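You operate a simulated robot arm through the tools that you are given. There is no shell and no other tool. Be economical: measure what you need, move in short steps, check, and stop when the job is done.

The job below is to be done with a simulated robot arm. You get a single attempt, and the scene is never put back.

Task
Fetch the ferny tube from the board on bench one and stand it on the green saucer.

Only the result counts: the job must be done as asked and must still hold three seconds after the hand-in. Knocking over, shifting, dropping, spilling or breaking anything else fails it.

Robot
A 7-joint arm with a two-finger parallel gripper, fixed in place. Base frame: the origin is at the foot of the arm, x ahead of it, y to its left, z up; the work surface is at about z = 0. Units: mm, degrees, N and s.
With the tool pointing down near the work surface it reaches from about 240 to 620 mm from the base axis. Its first joint turns from -66.0 to 66.0 degrees. Payload 2.6 kg.
Tool frame: the origin (TCP) lies between the finger pads and is the grasp point; the fingertips stand 30 mm ahead of it; z points along the fingers, y is the line along which they close. The gripper opens to 94 mm. The fingers are 28 mm wide and 10 mm thick; the gripper's body (50 by 96 mm) begins 55 mm behind the TCP.
Orientation is told as [roll, pitch, yaw] about the base's x, y, z axes, in that order, counted from this pose: with the fingers straight down and closing along the base's y, the tool's x points along the base's -x, its y along +y and its z along -z.

Tools
- The arm moves only by the tool step_arm. Its argument "series" is one flat list of numbers, 6 for each row, row after row: the shift along the tool's x, y, z in cm, then the turn, a rotation vector about the tool's x, y, z in degrees. In form: [tx, ty, tz, wx, wy, wz, tx, ty, tz, wx, wy, wz, ...]. A call has 1 to 20 rows; each row is the pose to reach, as a shift and turn from the pose commanded when the call began, along the tool's axes at that moment. "gripper" is the finger opening in cm, from 0 to 9.4, set as the call begins (left out, the last holds). Rows are played at 5 a second. More than 50 mm and 8.6 degrees between two rows, or a gripper value outside its range, and nothing of the call is played. A pose out of reach is approached as far as the arm can. The call stops where the force on the tool passes 40 N (or 10 N more than at its start, if that is more) or the arm is blocked; 0.2 s more then pass. Each finger travels about 72 mm/s and halts on what it meets, pressing with about 25 N; the grip force reading is that of the motor and also rises with nothing between the fingers. The clock runs only during rows and for 0.2 s after the last one: add rows that repeat a pose to give the fingers time. The reply holds the time, the measured pose of the TCP, the force on the tool along the base axes, the opening and the grip force, in the units named above and with some noise.
- Cameras (640 x 400 px; columns grow to the right, rows downward): "scene" is fixed at [36.6, 433.9, 568.7]; the picture's right is [-0.76, -0.65, 0.00], its down [-0.36, 0.42, -0.83] and it looks along [0.54, -0.64, -0.55] (base axes); focal length 318 px, centre (320, 200). "wrist" rides on the gripper at [76, 14, -103] in the tool frame; the picture's right is [-0.18, 0.98, 0.00], its down [-0.75, -0.14, -0.64] and it looks along [-0.63, -0.12, 0.77] (tool axes); focal length 243 px, centre (320, 200). There is no depth. A picture from a camera that has moved, and an enlarged one, comes with that camera's place and axes in the base frame and with its lens.
- grab_frame(camera): a new picture of that camera. No time passes.
- zoom(camera, box): a new picture of the part [left, top, right, bottom] of that camera's present view, enlarged. No time passes.
- hand_in(): hands the job in; it is judged then, once.

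Work in short steps. Places have to be worked out from the pictures, the camera data and where the tool is seen: move nearer, look again, correct. Check each grasp and each placing, and mend what went wrong. You have 90 turns and 38 pictures in all, those below and enlarged ones among them. Open the gripper and draw the arm clear of the work before you hand the job in, unless the task says otherwise; then end with one line.

The tools are called after ">>>" as name(argument=value, ...) on one line, values as JSON. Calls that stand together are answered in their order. step_arm: Moves the arm, as the interface text tells. Its arguments: {"type":"object","properties":{"series":{"type":"array","items":{"type":"number"}},"gripper":{"type":"number"}},"required":["series"]} The other tools are called the same way: grab_frame (camera) takes a picture; zoom (camera, box) takes an enlarged picture of a part of a camera's view; hand_in () hands the job in.

At the start:

```text
time: 0.0
tcp_pos: [443.8, -85.7, 291.1]
orientation: [0.0, -0.1, 0.0]
force: [0.0, -0.3, 0.7]
opening: 94.0
grip_force: 0.1
```

scene: 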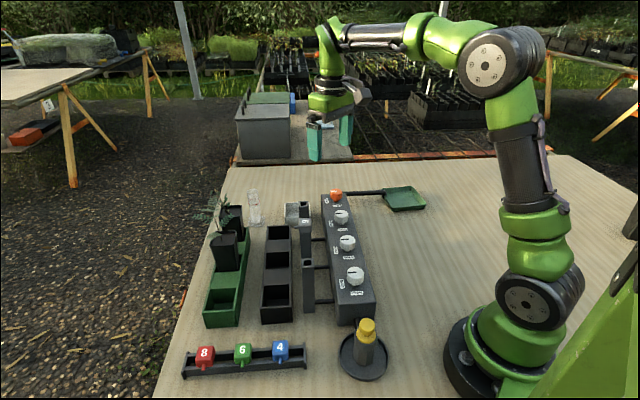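
wrist: 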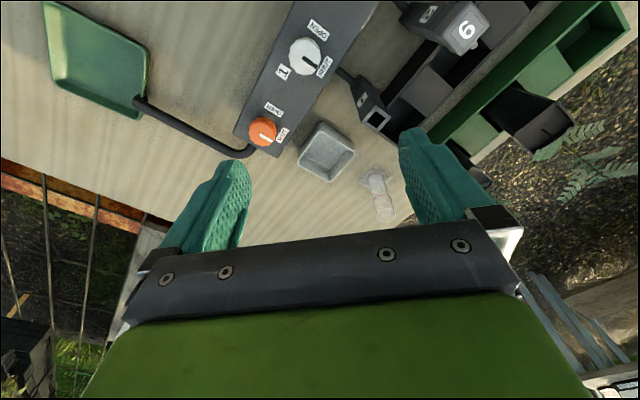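

I'll look closer at the racks, the markings and the green saucer.

>>> zoom(camera="scene", box=[170, 170, 330, 270])

>>> zoom(camera="scene", box=[290, 170, 450, 270])

>>> zoom(camera="scene", box=[160, 260, 400, 400])

```text
4.00 times, centred on (250, 220) of scene
camera zoom: at [36.6, 433.9, 568.7], right [-0.76, -0.65, 0.0], down [-0.36, 0.42, -0.83], along [0.54, -0.64, -0.55], focal length 1273 px, centre (600, 120)
```

zoom: 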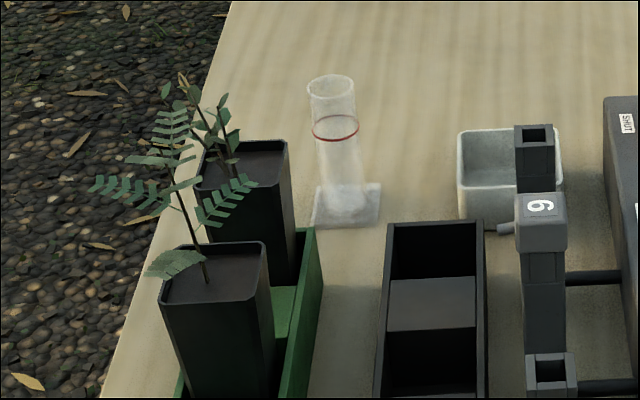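

```text
4.00 times, centred on (370, 220) of scene
camera zoom: at [36.6, 433.9, 568.7], right [-0.76, -0.65, 0.0], down [-0.36, 0.42, -0.83], along [0.54, -0.64, -0.55], focal length 1273 px, centre (120, 120)
```

zoom: 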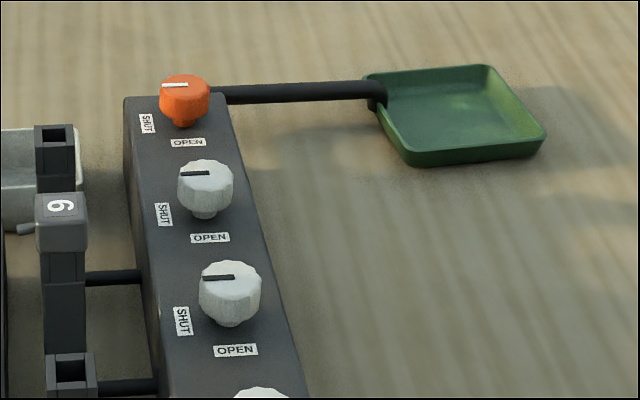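

```text
2.67 times, centred on (280, 330) of scene
camera zoom: at [36.6, 433.9, 568.7], right [-0.76, -0.65, 0.0], down [-0.36, 0.42, -0.83], along [0.54, -0.64, -0.55], focal length 849 px, centre (427, -147)
```

zoom: 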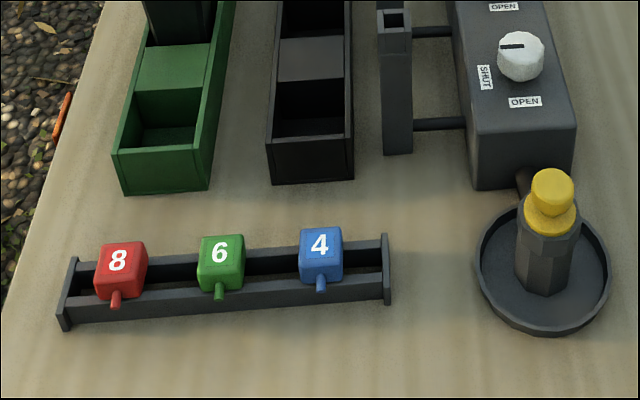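

I zoom the wrist view on the pots to locate them.

>>> zoom(camera="wrist", box=[384, 0, 640, 200])

```text
2.00 times, centred on (512, 100) of wrist
camera zoom: at [367.2, -69.0, 393.3], right [0.18, 0.98, 0.0], down [0.75, -0.14, 0.64], along [0.63, -0.12, -0.77], focal length 485 px, centre (-64, 400)
```

zoom: 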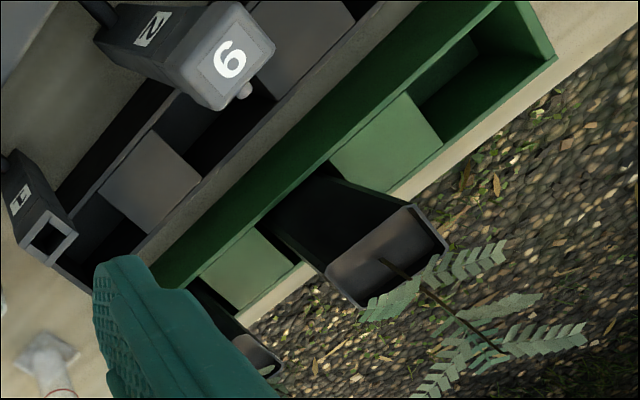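

The fern pot's rim centre is at about (527,163,130), on a board lying about 128° in yaw. The plant rises to about z=225, so I'll grip from the side, from the empty end of the board. First I stage at the board's front end, at height and yawed 52°.

>>> step_arm(series=[0.1, 4.6, 0, 0, 0, 6.5, 0.2, 9.2, 0, 0, 0, 13, 0.3, 13.8, 0, 0, 0, 19.5, 0.4, 18.4, 0, 0, 0, 26, 0.5, 23, 0, 0, 0, 32.5, 0.6, 27.6, 0, 0, 0, 39, 0.7, 32.2, 0, 0, 0, 45.5, 0.9, 36.7, 0, 0, 0, 52])

```text
time: 1.8
tcp_pos: [435.6, 284.6, 292.9]
orientation: [0.0, -0.1, -52.3]
force: [0.9, -0.3, 0.2]
opening: 93.9
grip_force: 0.0
```

Reached. Now I tilt the tool in place by 66° about tool y, so that it points toward the fern pot.

>>> step_arm(series=[0, 0, 0, 0, -8.25, 0, 0, 0, 0, 0, -16.5, 0, 0, 0, 0, 0, -24.75, 0, 0, 0, 0, 0, -33, 0, 0, 0, 0, 0, -41.25, 0, 0, 0, 0, 0, -49.5, 0, 0, 0, 0, 0, -57.75, 0, 0, 0, 0, 0, -66, 0])

>>> grab_frame(camera="wrist")

>>> grab_frame(camera="scene")

```text
time: 3.6
tcp_pos: [435.6, 284.2, 290.6]
orientation: [0.3, -66.3, -52.3]
force: [0.8, -0.1, 0.3]
opening: 94.3
grip_force: 0.1
```

```text
31 pictures are left
camera wrist: at [369.5, 391.1, 262.2], right [0.82, 0.55, 0.17], down [-0.29, 0.14, 0.95], along [0.5, -0.83, 0.27], focal length 243 px, centre (320, 200)
```

wrist: 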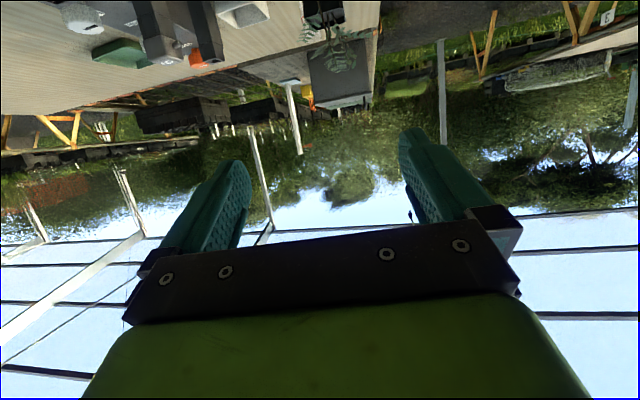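

```text
30 pictures are left
```

scene: 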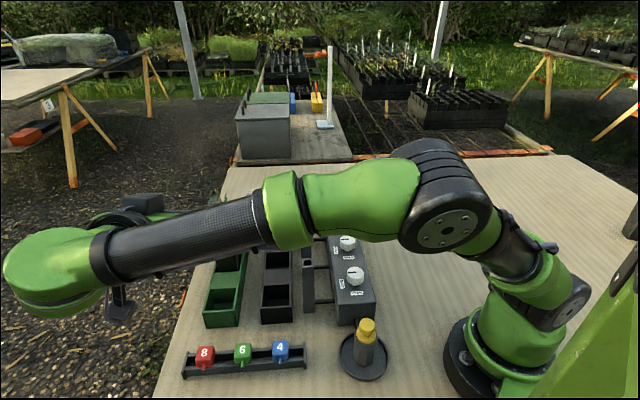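

Tilting works. Next I move down and forward to a pre-approach point at about (469,238,141), behind and above the pot along the tool axis, and look.

>>> step_arm(series=[2.85, -0.05, 2.8, 0, 0, 0, 5.7, -0.1, 5.6, 0, 0, 0, 8.55, -0.15, 8.4, 0, 0, 0, 11.4, -0.2, 11.2, 0, 0, 0])

>>> grab_frame(camera="wrist")

>>> grab_frame(camera="scene")

```text
time: 4.6
tcp_pos: [468.1, 238.6, 140.7]
orientation: [0.2, -66.0, -52.3]
force: [0.1, 0.0, -0.4]
opening: 93.8
grip_force: 0.0
```

```text
29 pictures are left
camera wrist: at [402.1, 346.0, 112.5], right [0.82, 0.55, 0.17], down [-0.28, 0.13, 0.95], along [0.5, -0.83, 0.27], focal length 243 px, centre (320, 200)
```

wrist: 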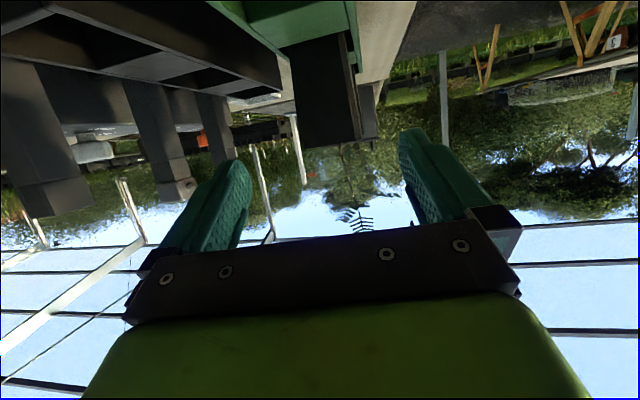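

```text
28 pictures are left
```

scene: 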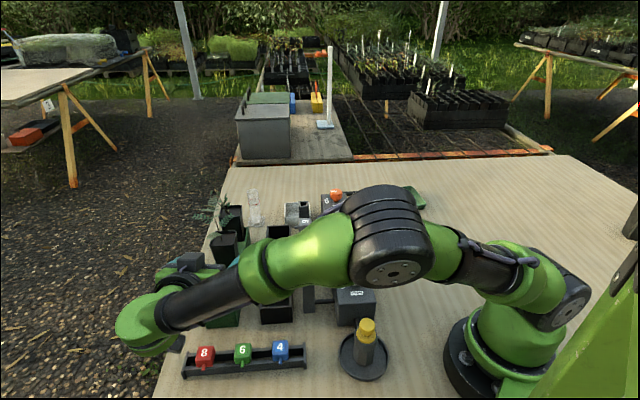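

The pot is visible between the fingers (this image is upside-down). I zoom in for its lateral position.

>>> zoom(camera="wrist", box=[240, 0, 440, 160])

```text
2.50 times, centred on (340, 80) of wrist
camera zoom: at [402.1, 346.0, 112.5], right [0.82, 0.55, 0.17], down [-0.28, 0.13, 0.95], along [0.5, -0.83, 0.27], focal length 606 px, centre (270, 500)
```

zoom: 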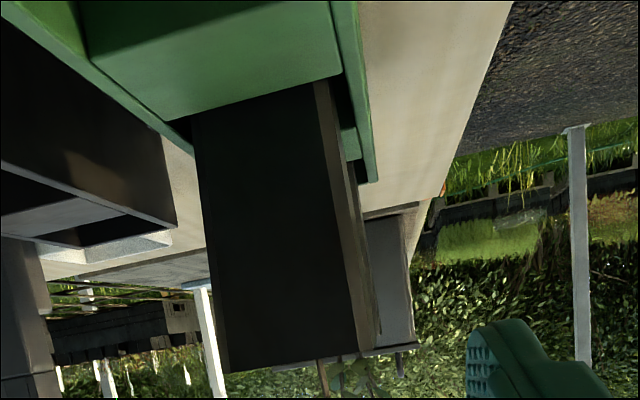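

The pot's front face lies about 5 mm toward tool +y and its rim is at z≈124. The board top is at about z=50, so I reduce the tilt to 58° for camera clearance and re-centre.

>>> step_arm(series=[-1.15, 0.47, 0.77, 0, 8, 0])

>>> zoom(camera="wrist", box=[200, 0, 440, 240])

>>> zoom(camera="scene", box=[110, 170, 310, 370])

```text
time: 5.0
tcp_pos: [479.0, 231.8, 148.5]
orientation: [0.0, -58.0, -52.1]
force: [0.7, 0.0, 0.1]
opening: 94.2
grip_force: 0.0
```

```text
1.67 times, centred on (320, 120) of wrist
camera zoom: at [411.1, 342.0, 137.5], right [0.83, 0.53, 0.16], down [-0.2, 0.03, 0.98], along [0.51, -0.85, 0.13], focal length 404 px, centre (320, 333)
```

zoom: 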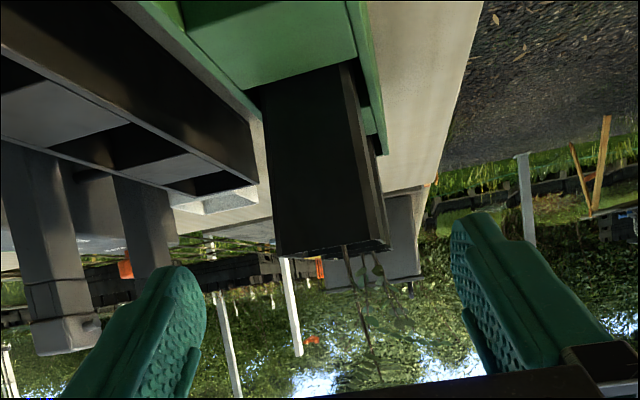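

```text
2.00 times, centred on (210, 270) of scene
camera zoom: at [36.6, 434.0, 568.7], right [-0.76, -0.65, 0.0], down [-0.36, 0.42, -0.83], along [0.54, -0.64, -0.55], focal length 636 px, centre (540, 60)
```

zoom: 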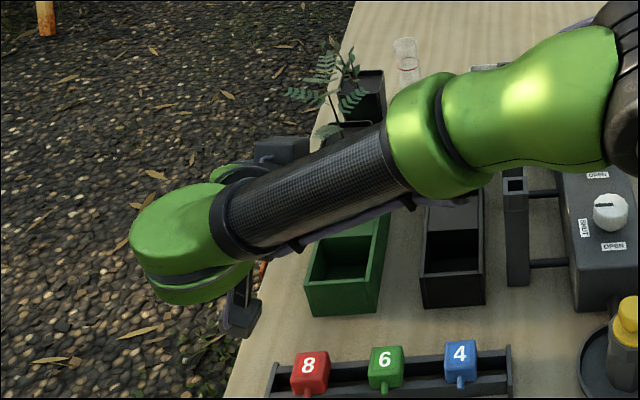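

The pot is centred between the fingers within about 1.5 mm and its path is clear. I advance 87 mm along the tool axis.

>>> step_arm(series=[0, -0.05, 2.2, 0, 0, 0, 0, -0.1, 4.4, 0, 0, 0, 0, -0.1, 6.6, 0, 0, 0, 0, -0.1, 8.7, 0, 0, 0])

>>> grab_frame(camera="wrist")

>>> zoom(camera="scene", box=[150, 150, 310, 310])

```text
time: 6.0
tcp_pos: [524.2, 171.3, 102.7]
orientation: [0.2, -58.0, -52.0]
force: [0.5, -0.5, 1.4]
opening: 94.1
grip_force: 0.1
```

```text
24 pictures are left
camera wrist: at [457.2, 281.9, 91.9], right [0.83, 0.53, 0.16], down [-0.2, 0.03, 0.98], along [0.51, -0.85, 0.13], focal length 243 px, centre (320, 200)
```

wrist: 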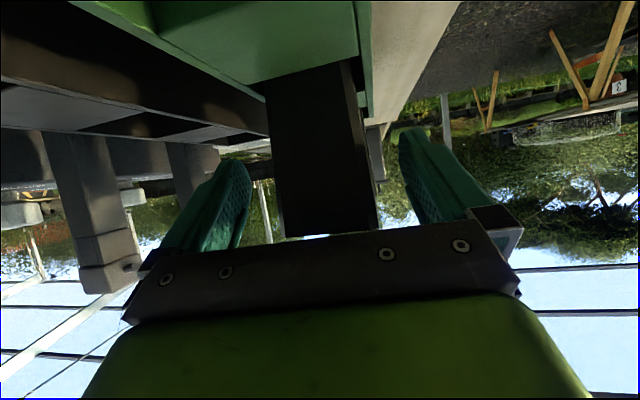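

```text
2.50 times, centred on (230, 230) of scene
camera zoom: at [36.6, 433.9, 568.7], right [-0.76, -0.65, 0.0], down [-0.36, 0.42, -0.83], along [0.54, -0.64, -0.55], focal length 796 px, centre (545, 125)
```

zoom: 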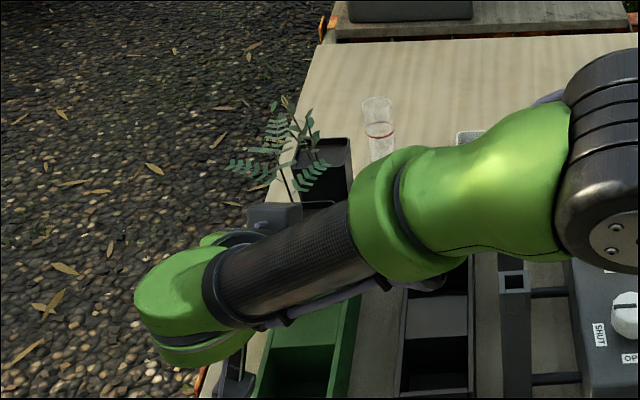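

The pot sits centrally between the fingers. Closing the gripper, holding still.

>>> step_arm(series=[0, 0, 0, 0, 0, 0, 0, 0, 0, 0, 0, 0, 0, 0, 0, 0, 0, 0, 0, 0, 0, 0, 0, 0, 0, 0, 0, 0, 0, 0], gripper=3.0)

```text
time: 7.2
tcp_pos: [524.7, 171.9, 103.4]
orientation: [0.1, -58.1, -52.1]
force: [3.3, 2.3, -0.2]
opening: 53.8
grip_force: 24.6
```

It's gripped at 53.8 mm with full force. Lifting straight up by 30 mm and checking.

>>> step_arm(series=[-0.85, 0, -0.53, 0, 0, 0, -1.7, 0, -1.06, 0, 0, 0, -2.55, 0, -1.59, 0, 0, 0])

>>> grab_frame(camera="wrist")

```text
time: 8.0
tcp_pos: [524.8, 171.1, 133.1]
orientation: [-0.1, -58.1, -52.0]
force: [0.6, -0.4, -2.1]
opening: 53.8
grip_force: 25.4
```

```text
22 pictures are left
camera wrist: at [456.5, 282.1, 122.1], right [0.83, 0.53, 0.16], down [-0.2, 0.03, 0.98], along [0.51, -0.85, 0.13], focal length 243 px, centre (320, 200)
```

wrist: 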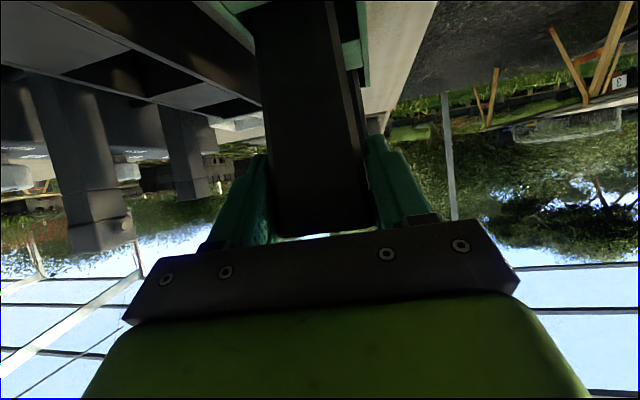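

Held, carrying about 2 N. Lifting another 190 mm to clear all obstacles.

>>> step_arm(series=[-3.2, 0, -2.0, 0, 0, 0, -6.4, 0, -4.0, 0, 0, 0, -9.6, 0, -6.0, 0, 0, 0, -12.8, 0, -8.0, 0, 0, 0, -16.1, 0, -10.05, 0, 0, 0])

>>> grab_frame(camera="scene")

>>> grab_frame(camera="wrist")

```text
time: 9.2
tcp_pos: [522.5, 171.4, 319.8]
orientation: [-0.1, -57.9, -52.0]
force: [0.7, 0.5, -2.2]
opening: 53.7
grip_force: 24.6
```

```text
21 pictures are left
```

scene: 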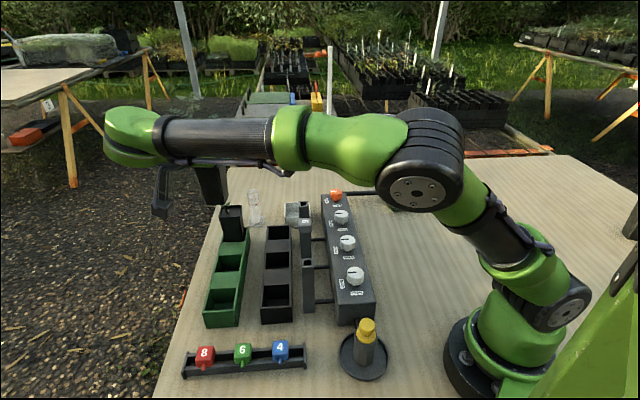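

```text
20 pictures are left
camera wrist: at [456.3, 282.1, 309.8], right [0.83, 0.53, 0.16], down [-0.2, 0.03, 0.98], along [0.51, -0.85, 0.13], focal length 243 px, centre (320, 200)
```

wrist: 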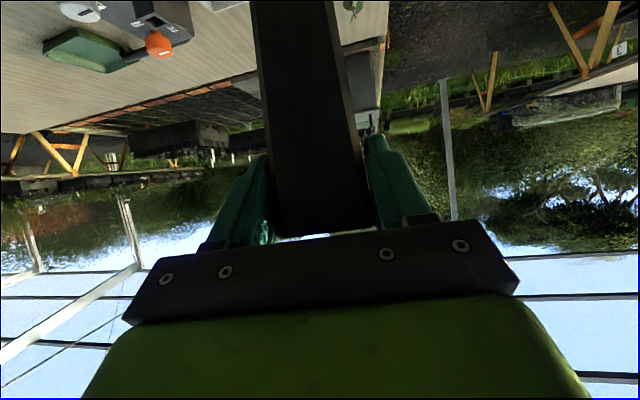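

Clear of everything. I carry it toward the saucer at constant height and orientation, going halfway first.

>>> step_arm(series=[-1.31, -3.28, 2.1, 0, 0, 0, -2.62, -6.56, 4.19, 0, 0, 0, -3.93, -9.83, 6.29, 0, 0, 0, -5.24, -13.11, 8.38, 0, 0, 0, -6.55, -16.39, 10.48, 0, 0, 0, -7.86, -19.67, 12.57, 0, 0, 0, -9.16, -22.95, 14.67, 0, 0, 0])

>>> grab_frame(camera="scene")

```text
time: 10.8
tcp_pos: [448.2, -105.3, 324.8]
orientation: [0.1, -58.1, -52.0]
force: [0.5, 0.2, -1.3]
opening: 53.7
grip_force: 25.6
```

```text
19 pictures are left
```

scene: 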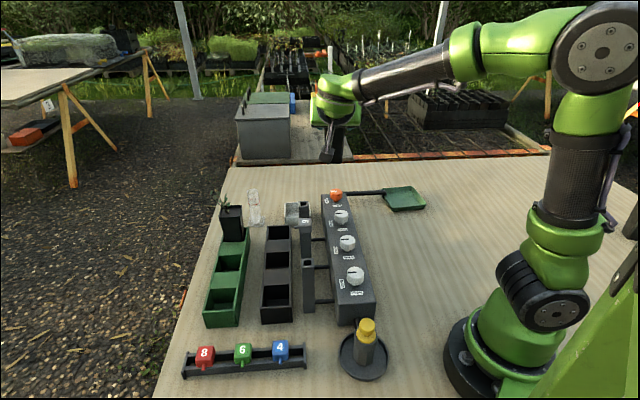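

Orientation and grip are holding. Continuing to above the saucer.

>>> step_arm(series=[-1.31, -3.28, 2.1, 0, 0, 0, -2.62, -6.56, 4.19, 0, 0, 0, -3.93, -9.83, 6.29, 0, 0, 0, -5.24, -13.11, 8.38, 0, 0, 0, -6.55, -16.39, 10.48, 0, 0, 0, -7.86, -19.67, 12.57, 0, 0, 0, -9.16, -22.95, 14.67, 0, 0, 0])

>>> grab_frame(camera="scene")

>>> grab_frame(camera="wrist")

```text
time: 12.4
tcp_pos: [375.2, -383.6, 323.2]
orientation: [0.0, -58.1, -51.9]
force: [-0.5, -0.7, -2.2]
opening: 53.8
grip_force: 24.6
```

```text
18 pictures are left
```

scene: 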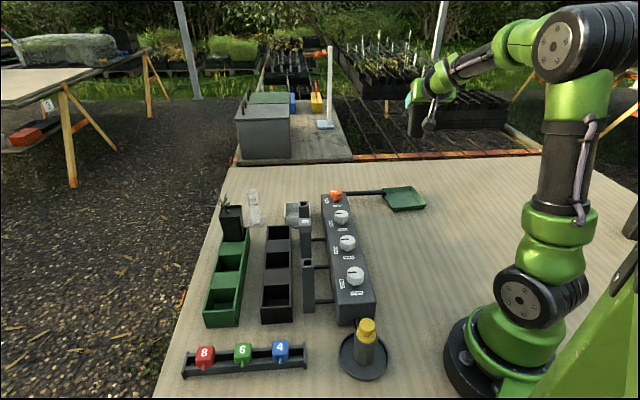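

```text
17 pictures are left
camera wrist: at [308.2, -273.6, 312.1], right [0.83, 0.53, 0.16], down [-0.2, 0.03, 0.98], along [0.51, -0.85, 0.13], focal length 243 px, centre (320, 200)
```

wrist: 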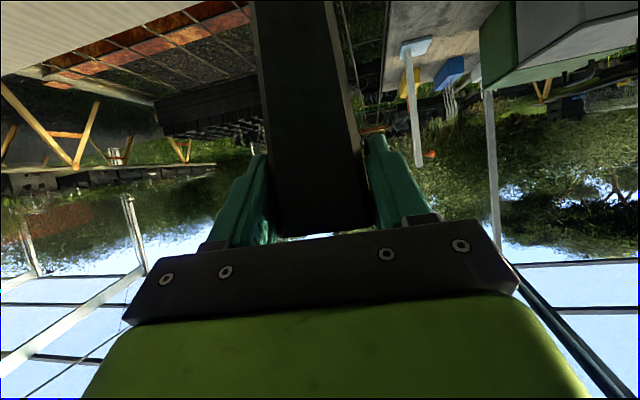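

The pot is near the saucer. I zoom in the scene view to measure the pot's bottom and the saucer.

>>> zoom(camera="scene", box=[350, 60, 510, 220])

```text
2.50 times, centred on (430, 140) of scene
camera zoom: at [36.6, 434.0, 568.7], right [-0.76, -0.65, 0.0], down [-0.36, 0.42, -0.83], along [0.54, -0.64, -0.55], focal length 796 px, centre (45, 350)
```

zoom: 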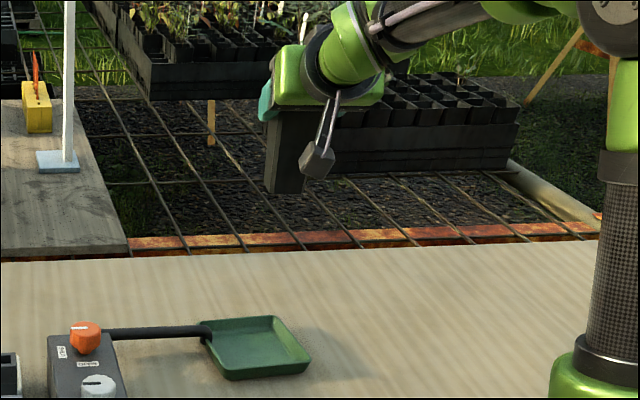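

The pot's bottom is about 97 mm below TCP height, near x 380, and the saucer centre is about (388,-400). I shift about 7 mm along the heading while lowering 190 mm, stopping about 30 mm above the saucer.

>>> step_arm(series=[3.15, 0.02, 2.13, 0, 0, 0, 6.3, 0.03, 4.26, 0, 0, 0, 9.45, 0.05, 6.39, 0, 0, 0, 12.6, 0.05, 8.52, 0, 0, 0, 15.75, 0.05, 10.65, 0, 0, 0])

>>> zoom(camera="scene", box=[340, 120, 500, 220])

>>> grab_frame(camera="wrist")

```text
time: 13.6
tcp_pos: [379.7, -389.3, 132.3]
orientation: [0.0, -58.1, -51.9]
force: [-0.2, 1.2, -1.2]
opening: 53.9
grip_force: 25.1
```

```text
4.00 times, centred on (420, 170) of scene
camera zoom: at [36.6, 433.9, 568.7], right [-0.76, -0.65, 0.0], down [-0.36, 0.42, -0.83], along [0.54, -0.64, -0.55], focal length 1273 px, centre (-80, 320)
```

zoom: 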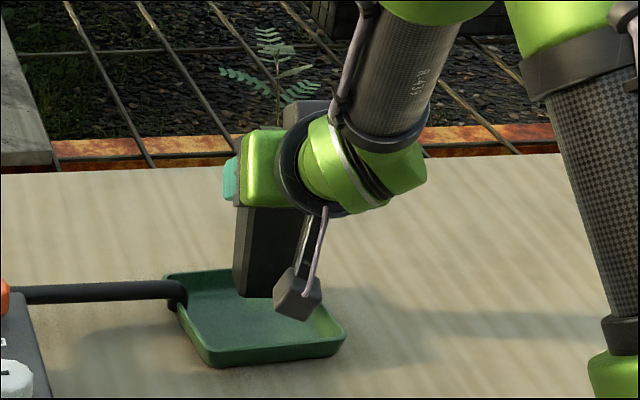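

```text
14 pictures are left
camera wrist: at [312.2, -278.0, 121.1], right [0.83, 0.53, 0.16], down [-0.2, 0.03, 0.98], along [0.51, -0.85, 0.13], focal length 243 px, centre (320, 200)
```

wrist: 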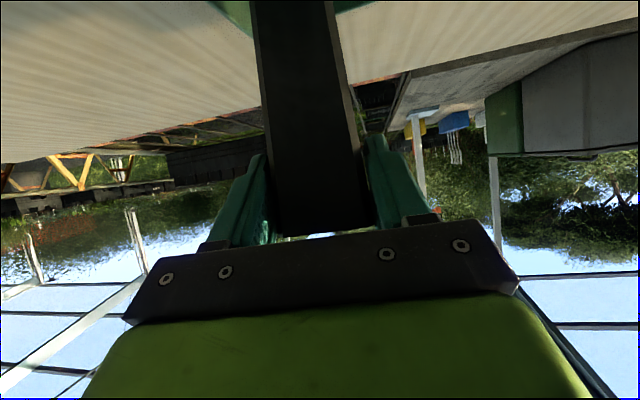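

The fern is intact, and the pot is upright and lined up over the saucer. I lower 25 mm.

>>> step_arm(series=[1.06, 0, 0.66, 0, 0, 0, 2.12, 0, 1.33, 0, 0, 0])

>>> zoom(camera="scene", box=[360, 160, 460, 220])

```text
time: 14.2
tcp_pos: [380.4, -389.4, 108.8]
orientation: [-0.1, -58.1, -52.0]
force: [0.7, 0.0, -1.7]
opening: 53.7
grip_force: 25.0
```

```text
6.40 times, centred on (410, 190) of scene
camera zoom: at [36.7, 433.9, 568.7], right [-0.76, -0.65, 0.0], down [-0.36, 0.42, -0.83], along [0.54, -0.64, -0.55], focal length 2037 px, centre (-256, 264)
```

zoom: 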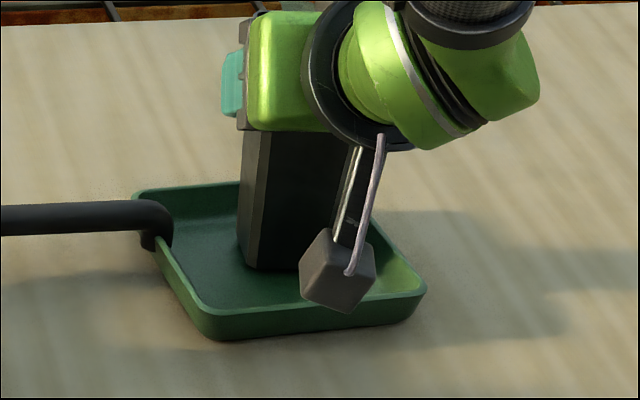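

Still in free air and well centred. I lower in 1.5 mm rows and watch the force.

>>> step_arm(series=[0.13, 0, 0.08, 0, 0, 0, 0.26, 0, 0.16, 0, 0, 0, 0.38, 0, 0.24, 0, 0, 0])

```text
time: 15.0
tcp_pos: [379.4, -388.3, 103.9]
orientation: [0.0, -58.0, -52.1]
force: [-0.3, 0.2, -1.1]
opening: 53.8
grip_force: 25.0
```

No contact yet. Lowering 2 mm more in 1 mm rows.

>>> step_arm(series=[0.085, 0, 0.053, 0, 0, 0, 0.17, 0, 0.106, 0, 0, 0])

```text
time: 15.6
tcp_pos: [379.8, -390.2, 103.5]
orientation: [0.1, -58.3, -52.1]
force: [-1.8, 1.1, 7.8]
opening: 53.7
grip_force: 25.1
```

Contact: the force rose to about +8 N, so the pot is standing on the saucer. I open the gripper while holding still.

>>> step_arm(series=[0, 0, 0, 0, 0, 0, 0, 0, 0, 0, 0, 0, 0, 0, 0, 0, 0, 0, 0, 0, 0, 0, 0, 0], gripper=9.0)

>>> zoom(camera="scene", box=[350, 130, 470, 220])

>>> grab_frame(camera="wrist")

```text
time: 16.6
tcp_pos: [379.6, -387.8, 101.7]
orientation: [0.1, -58.1, -52.1]
force: [-0.1, 0.2, -0.1]
opening: 90.0
grip_force: 0.0
```

```text
4.44 times, centred on (410, 175) of scene
camera zoom: at [36.6, 433.9, 568.7], right [-0.76, -0.65, 0.0], down [-0.36, 0.42, -0.83], along [0.54, -0.64, -0.55], focal length 1414 px, centre (-80, 311)
```

zoom: 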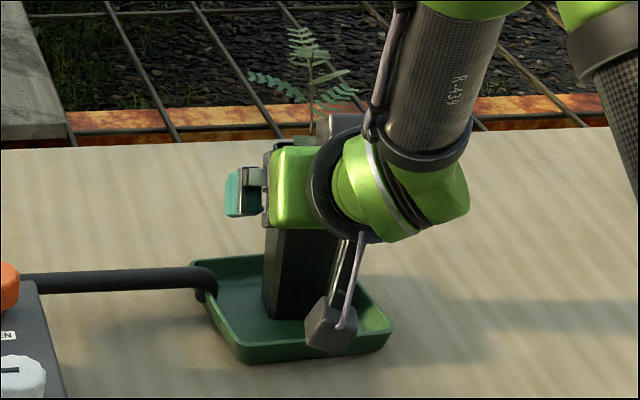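

```text
11 pictures are left
camera wrist: at [312.2, -278.2, 90.4], right [0.83, 0.53, 0.16], down [-0.2, 0.03, 0.98], along [0.51, -0.85, 0.13], focal length 243 px, centre (320, 200)
```

wrist: 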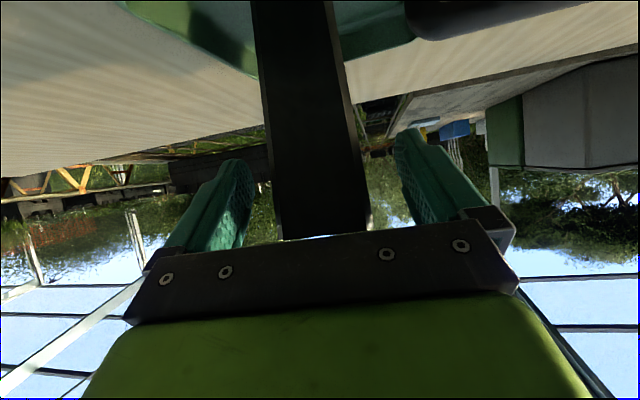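

The pot stands free with both fingers clear. I back straight out along the tool axis.

>>> step_arm(series=[0, 0, -1.5, 0, 0, 0, 0, 0, -3.5, 0, 0, 0, 0, 0, -6.0, 0, 0, 0, 0, 0, -9.0, 0, 0, 0, 0, 0, -12.0, 0, 0, 0, 0, 0, -14.0, 0, 0, 0])

>>> grab_frame(camera="scene")

>>> zoom(camera="scene", box=[350, 130, 470, 220])

```text
time: 18.0
tcp_pos: [304.3, -297.1, 174.5]
orientation: [0.0, -57.9, -52.0]
force: [0.4, -0.7, 0.3]
opening: 89.9
grip_force: 0.1
```

```text
10 pictures are left
```

scene: 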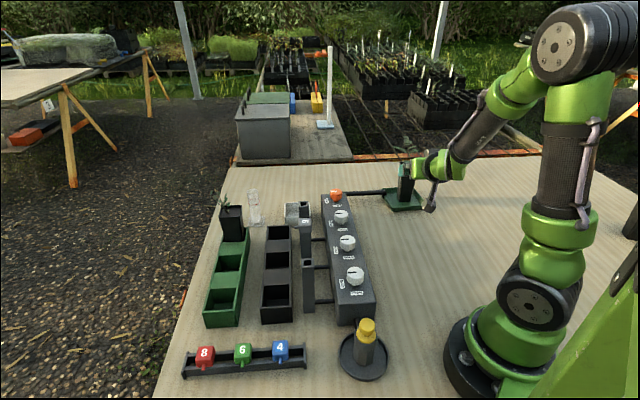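

```text
4.44 times, centred on (410, 175) of scene
camera zoom: at [36.7, 433.9, 568.7], right [-0.76, -0.65, 0.0], down [-0.36, 0.42, -0.83], along [0.54, -0.64, -0.55], focal length 1414 px, centre (-80, 311)
```

zoom: 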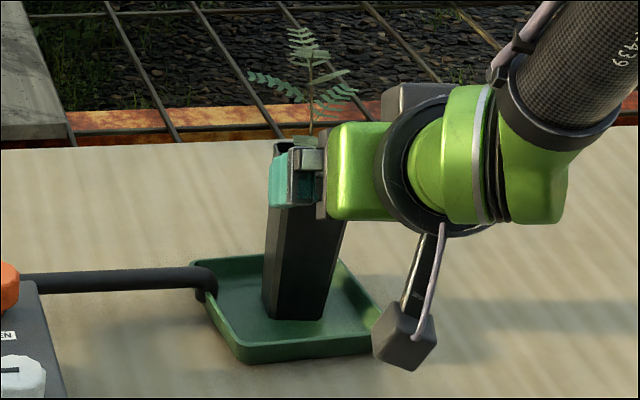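

The pot stands upright on the saucer with the fern intact. I draw the arm farther up and back, then check once more.

>>> step_arm(series=[0, 0, -4, 0, 0, 0, -3, 0, -6.5, 0, 0, 0, -6, 0, -9, 0, 0, 0, -6, 0, -9, 0, 0, 0])

>>> grab_frame(camera="scene")

```text
time: 19.0
tcp_pos: [278.0, -260.9, 273.0]
orientation: [0.1, -58.0, -52.1]
force: [-0.2, -0.9, 0.2]
opening: 90.0
grip_force: 0.2
```

```text
8 pictures are left
```

scene: 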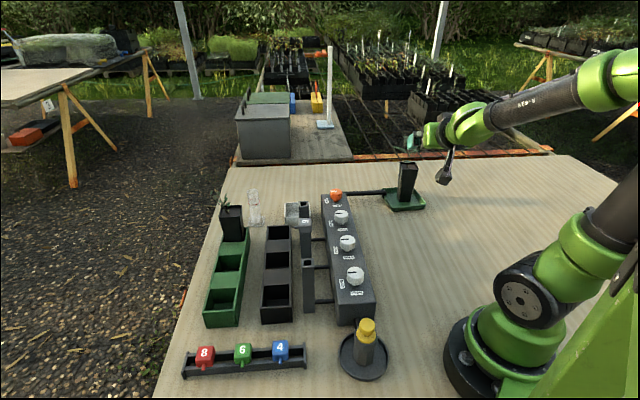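

The tube stands on the green saucer, nothing else has moved and the arm is clear, so I hand in.

>>> hand_in()

```text
The job is handed in.
```

The ferny tube is standing upright on the green saucer with its fern intact, nothing else looked moved in the last picture, and the job is handed in with the gripper open and the arm drawn clear.
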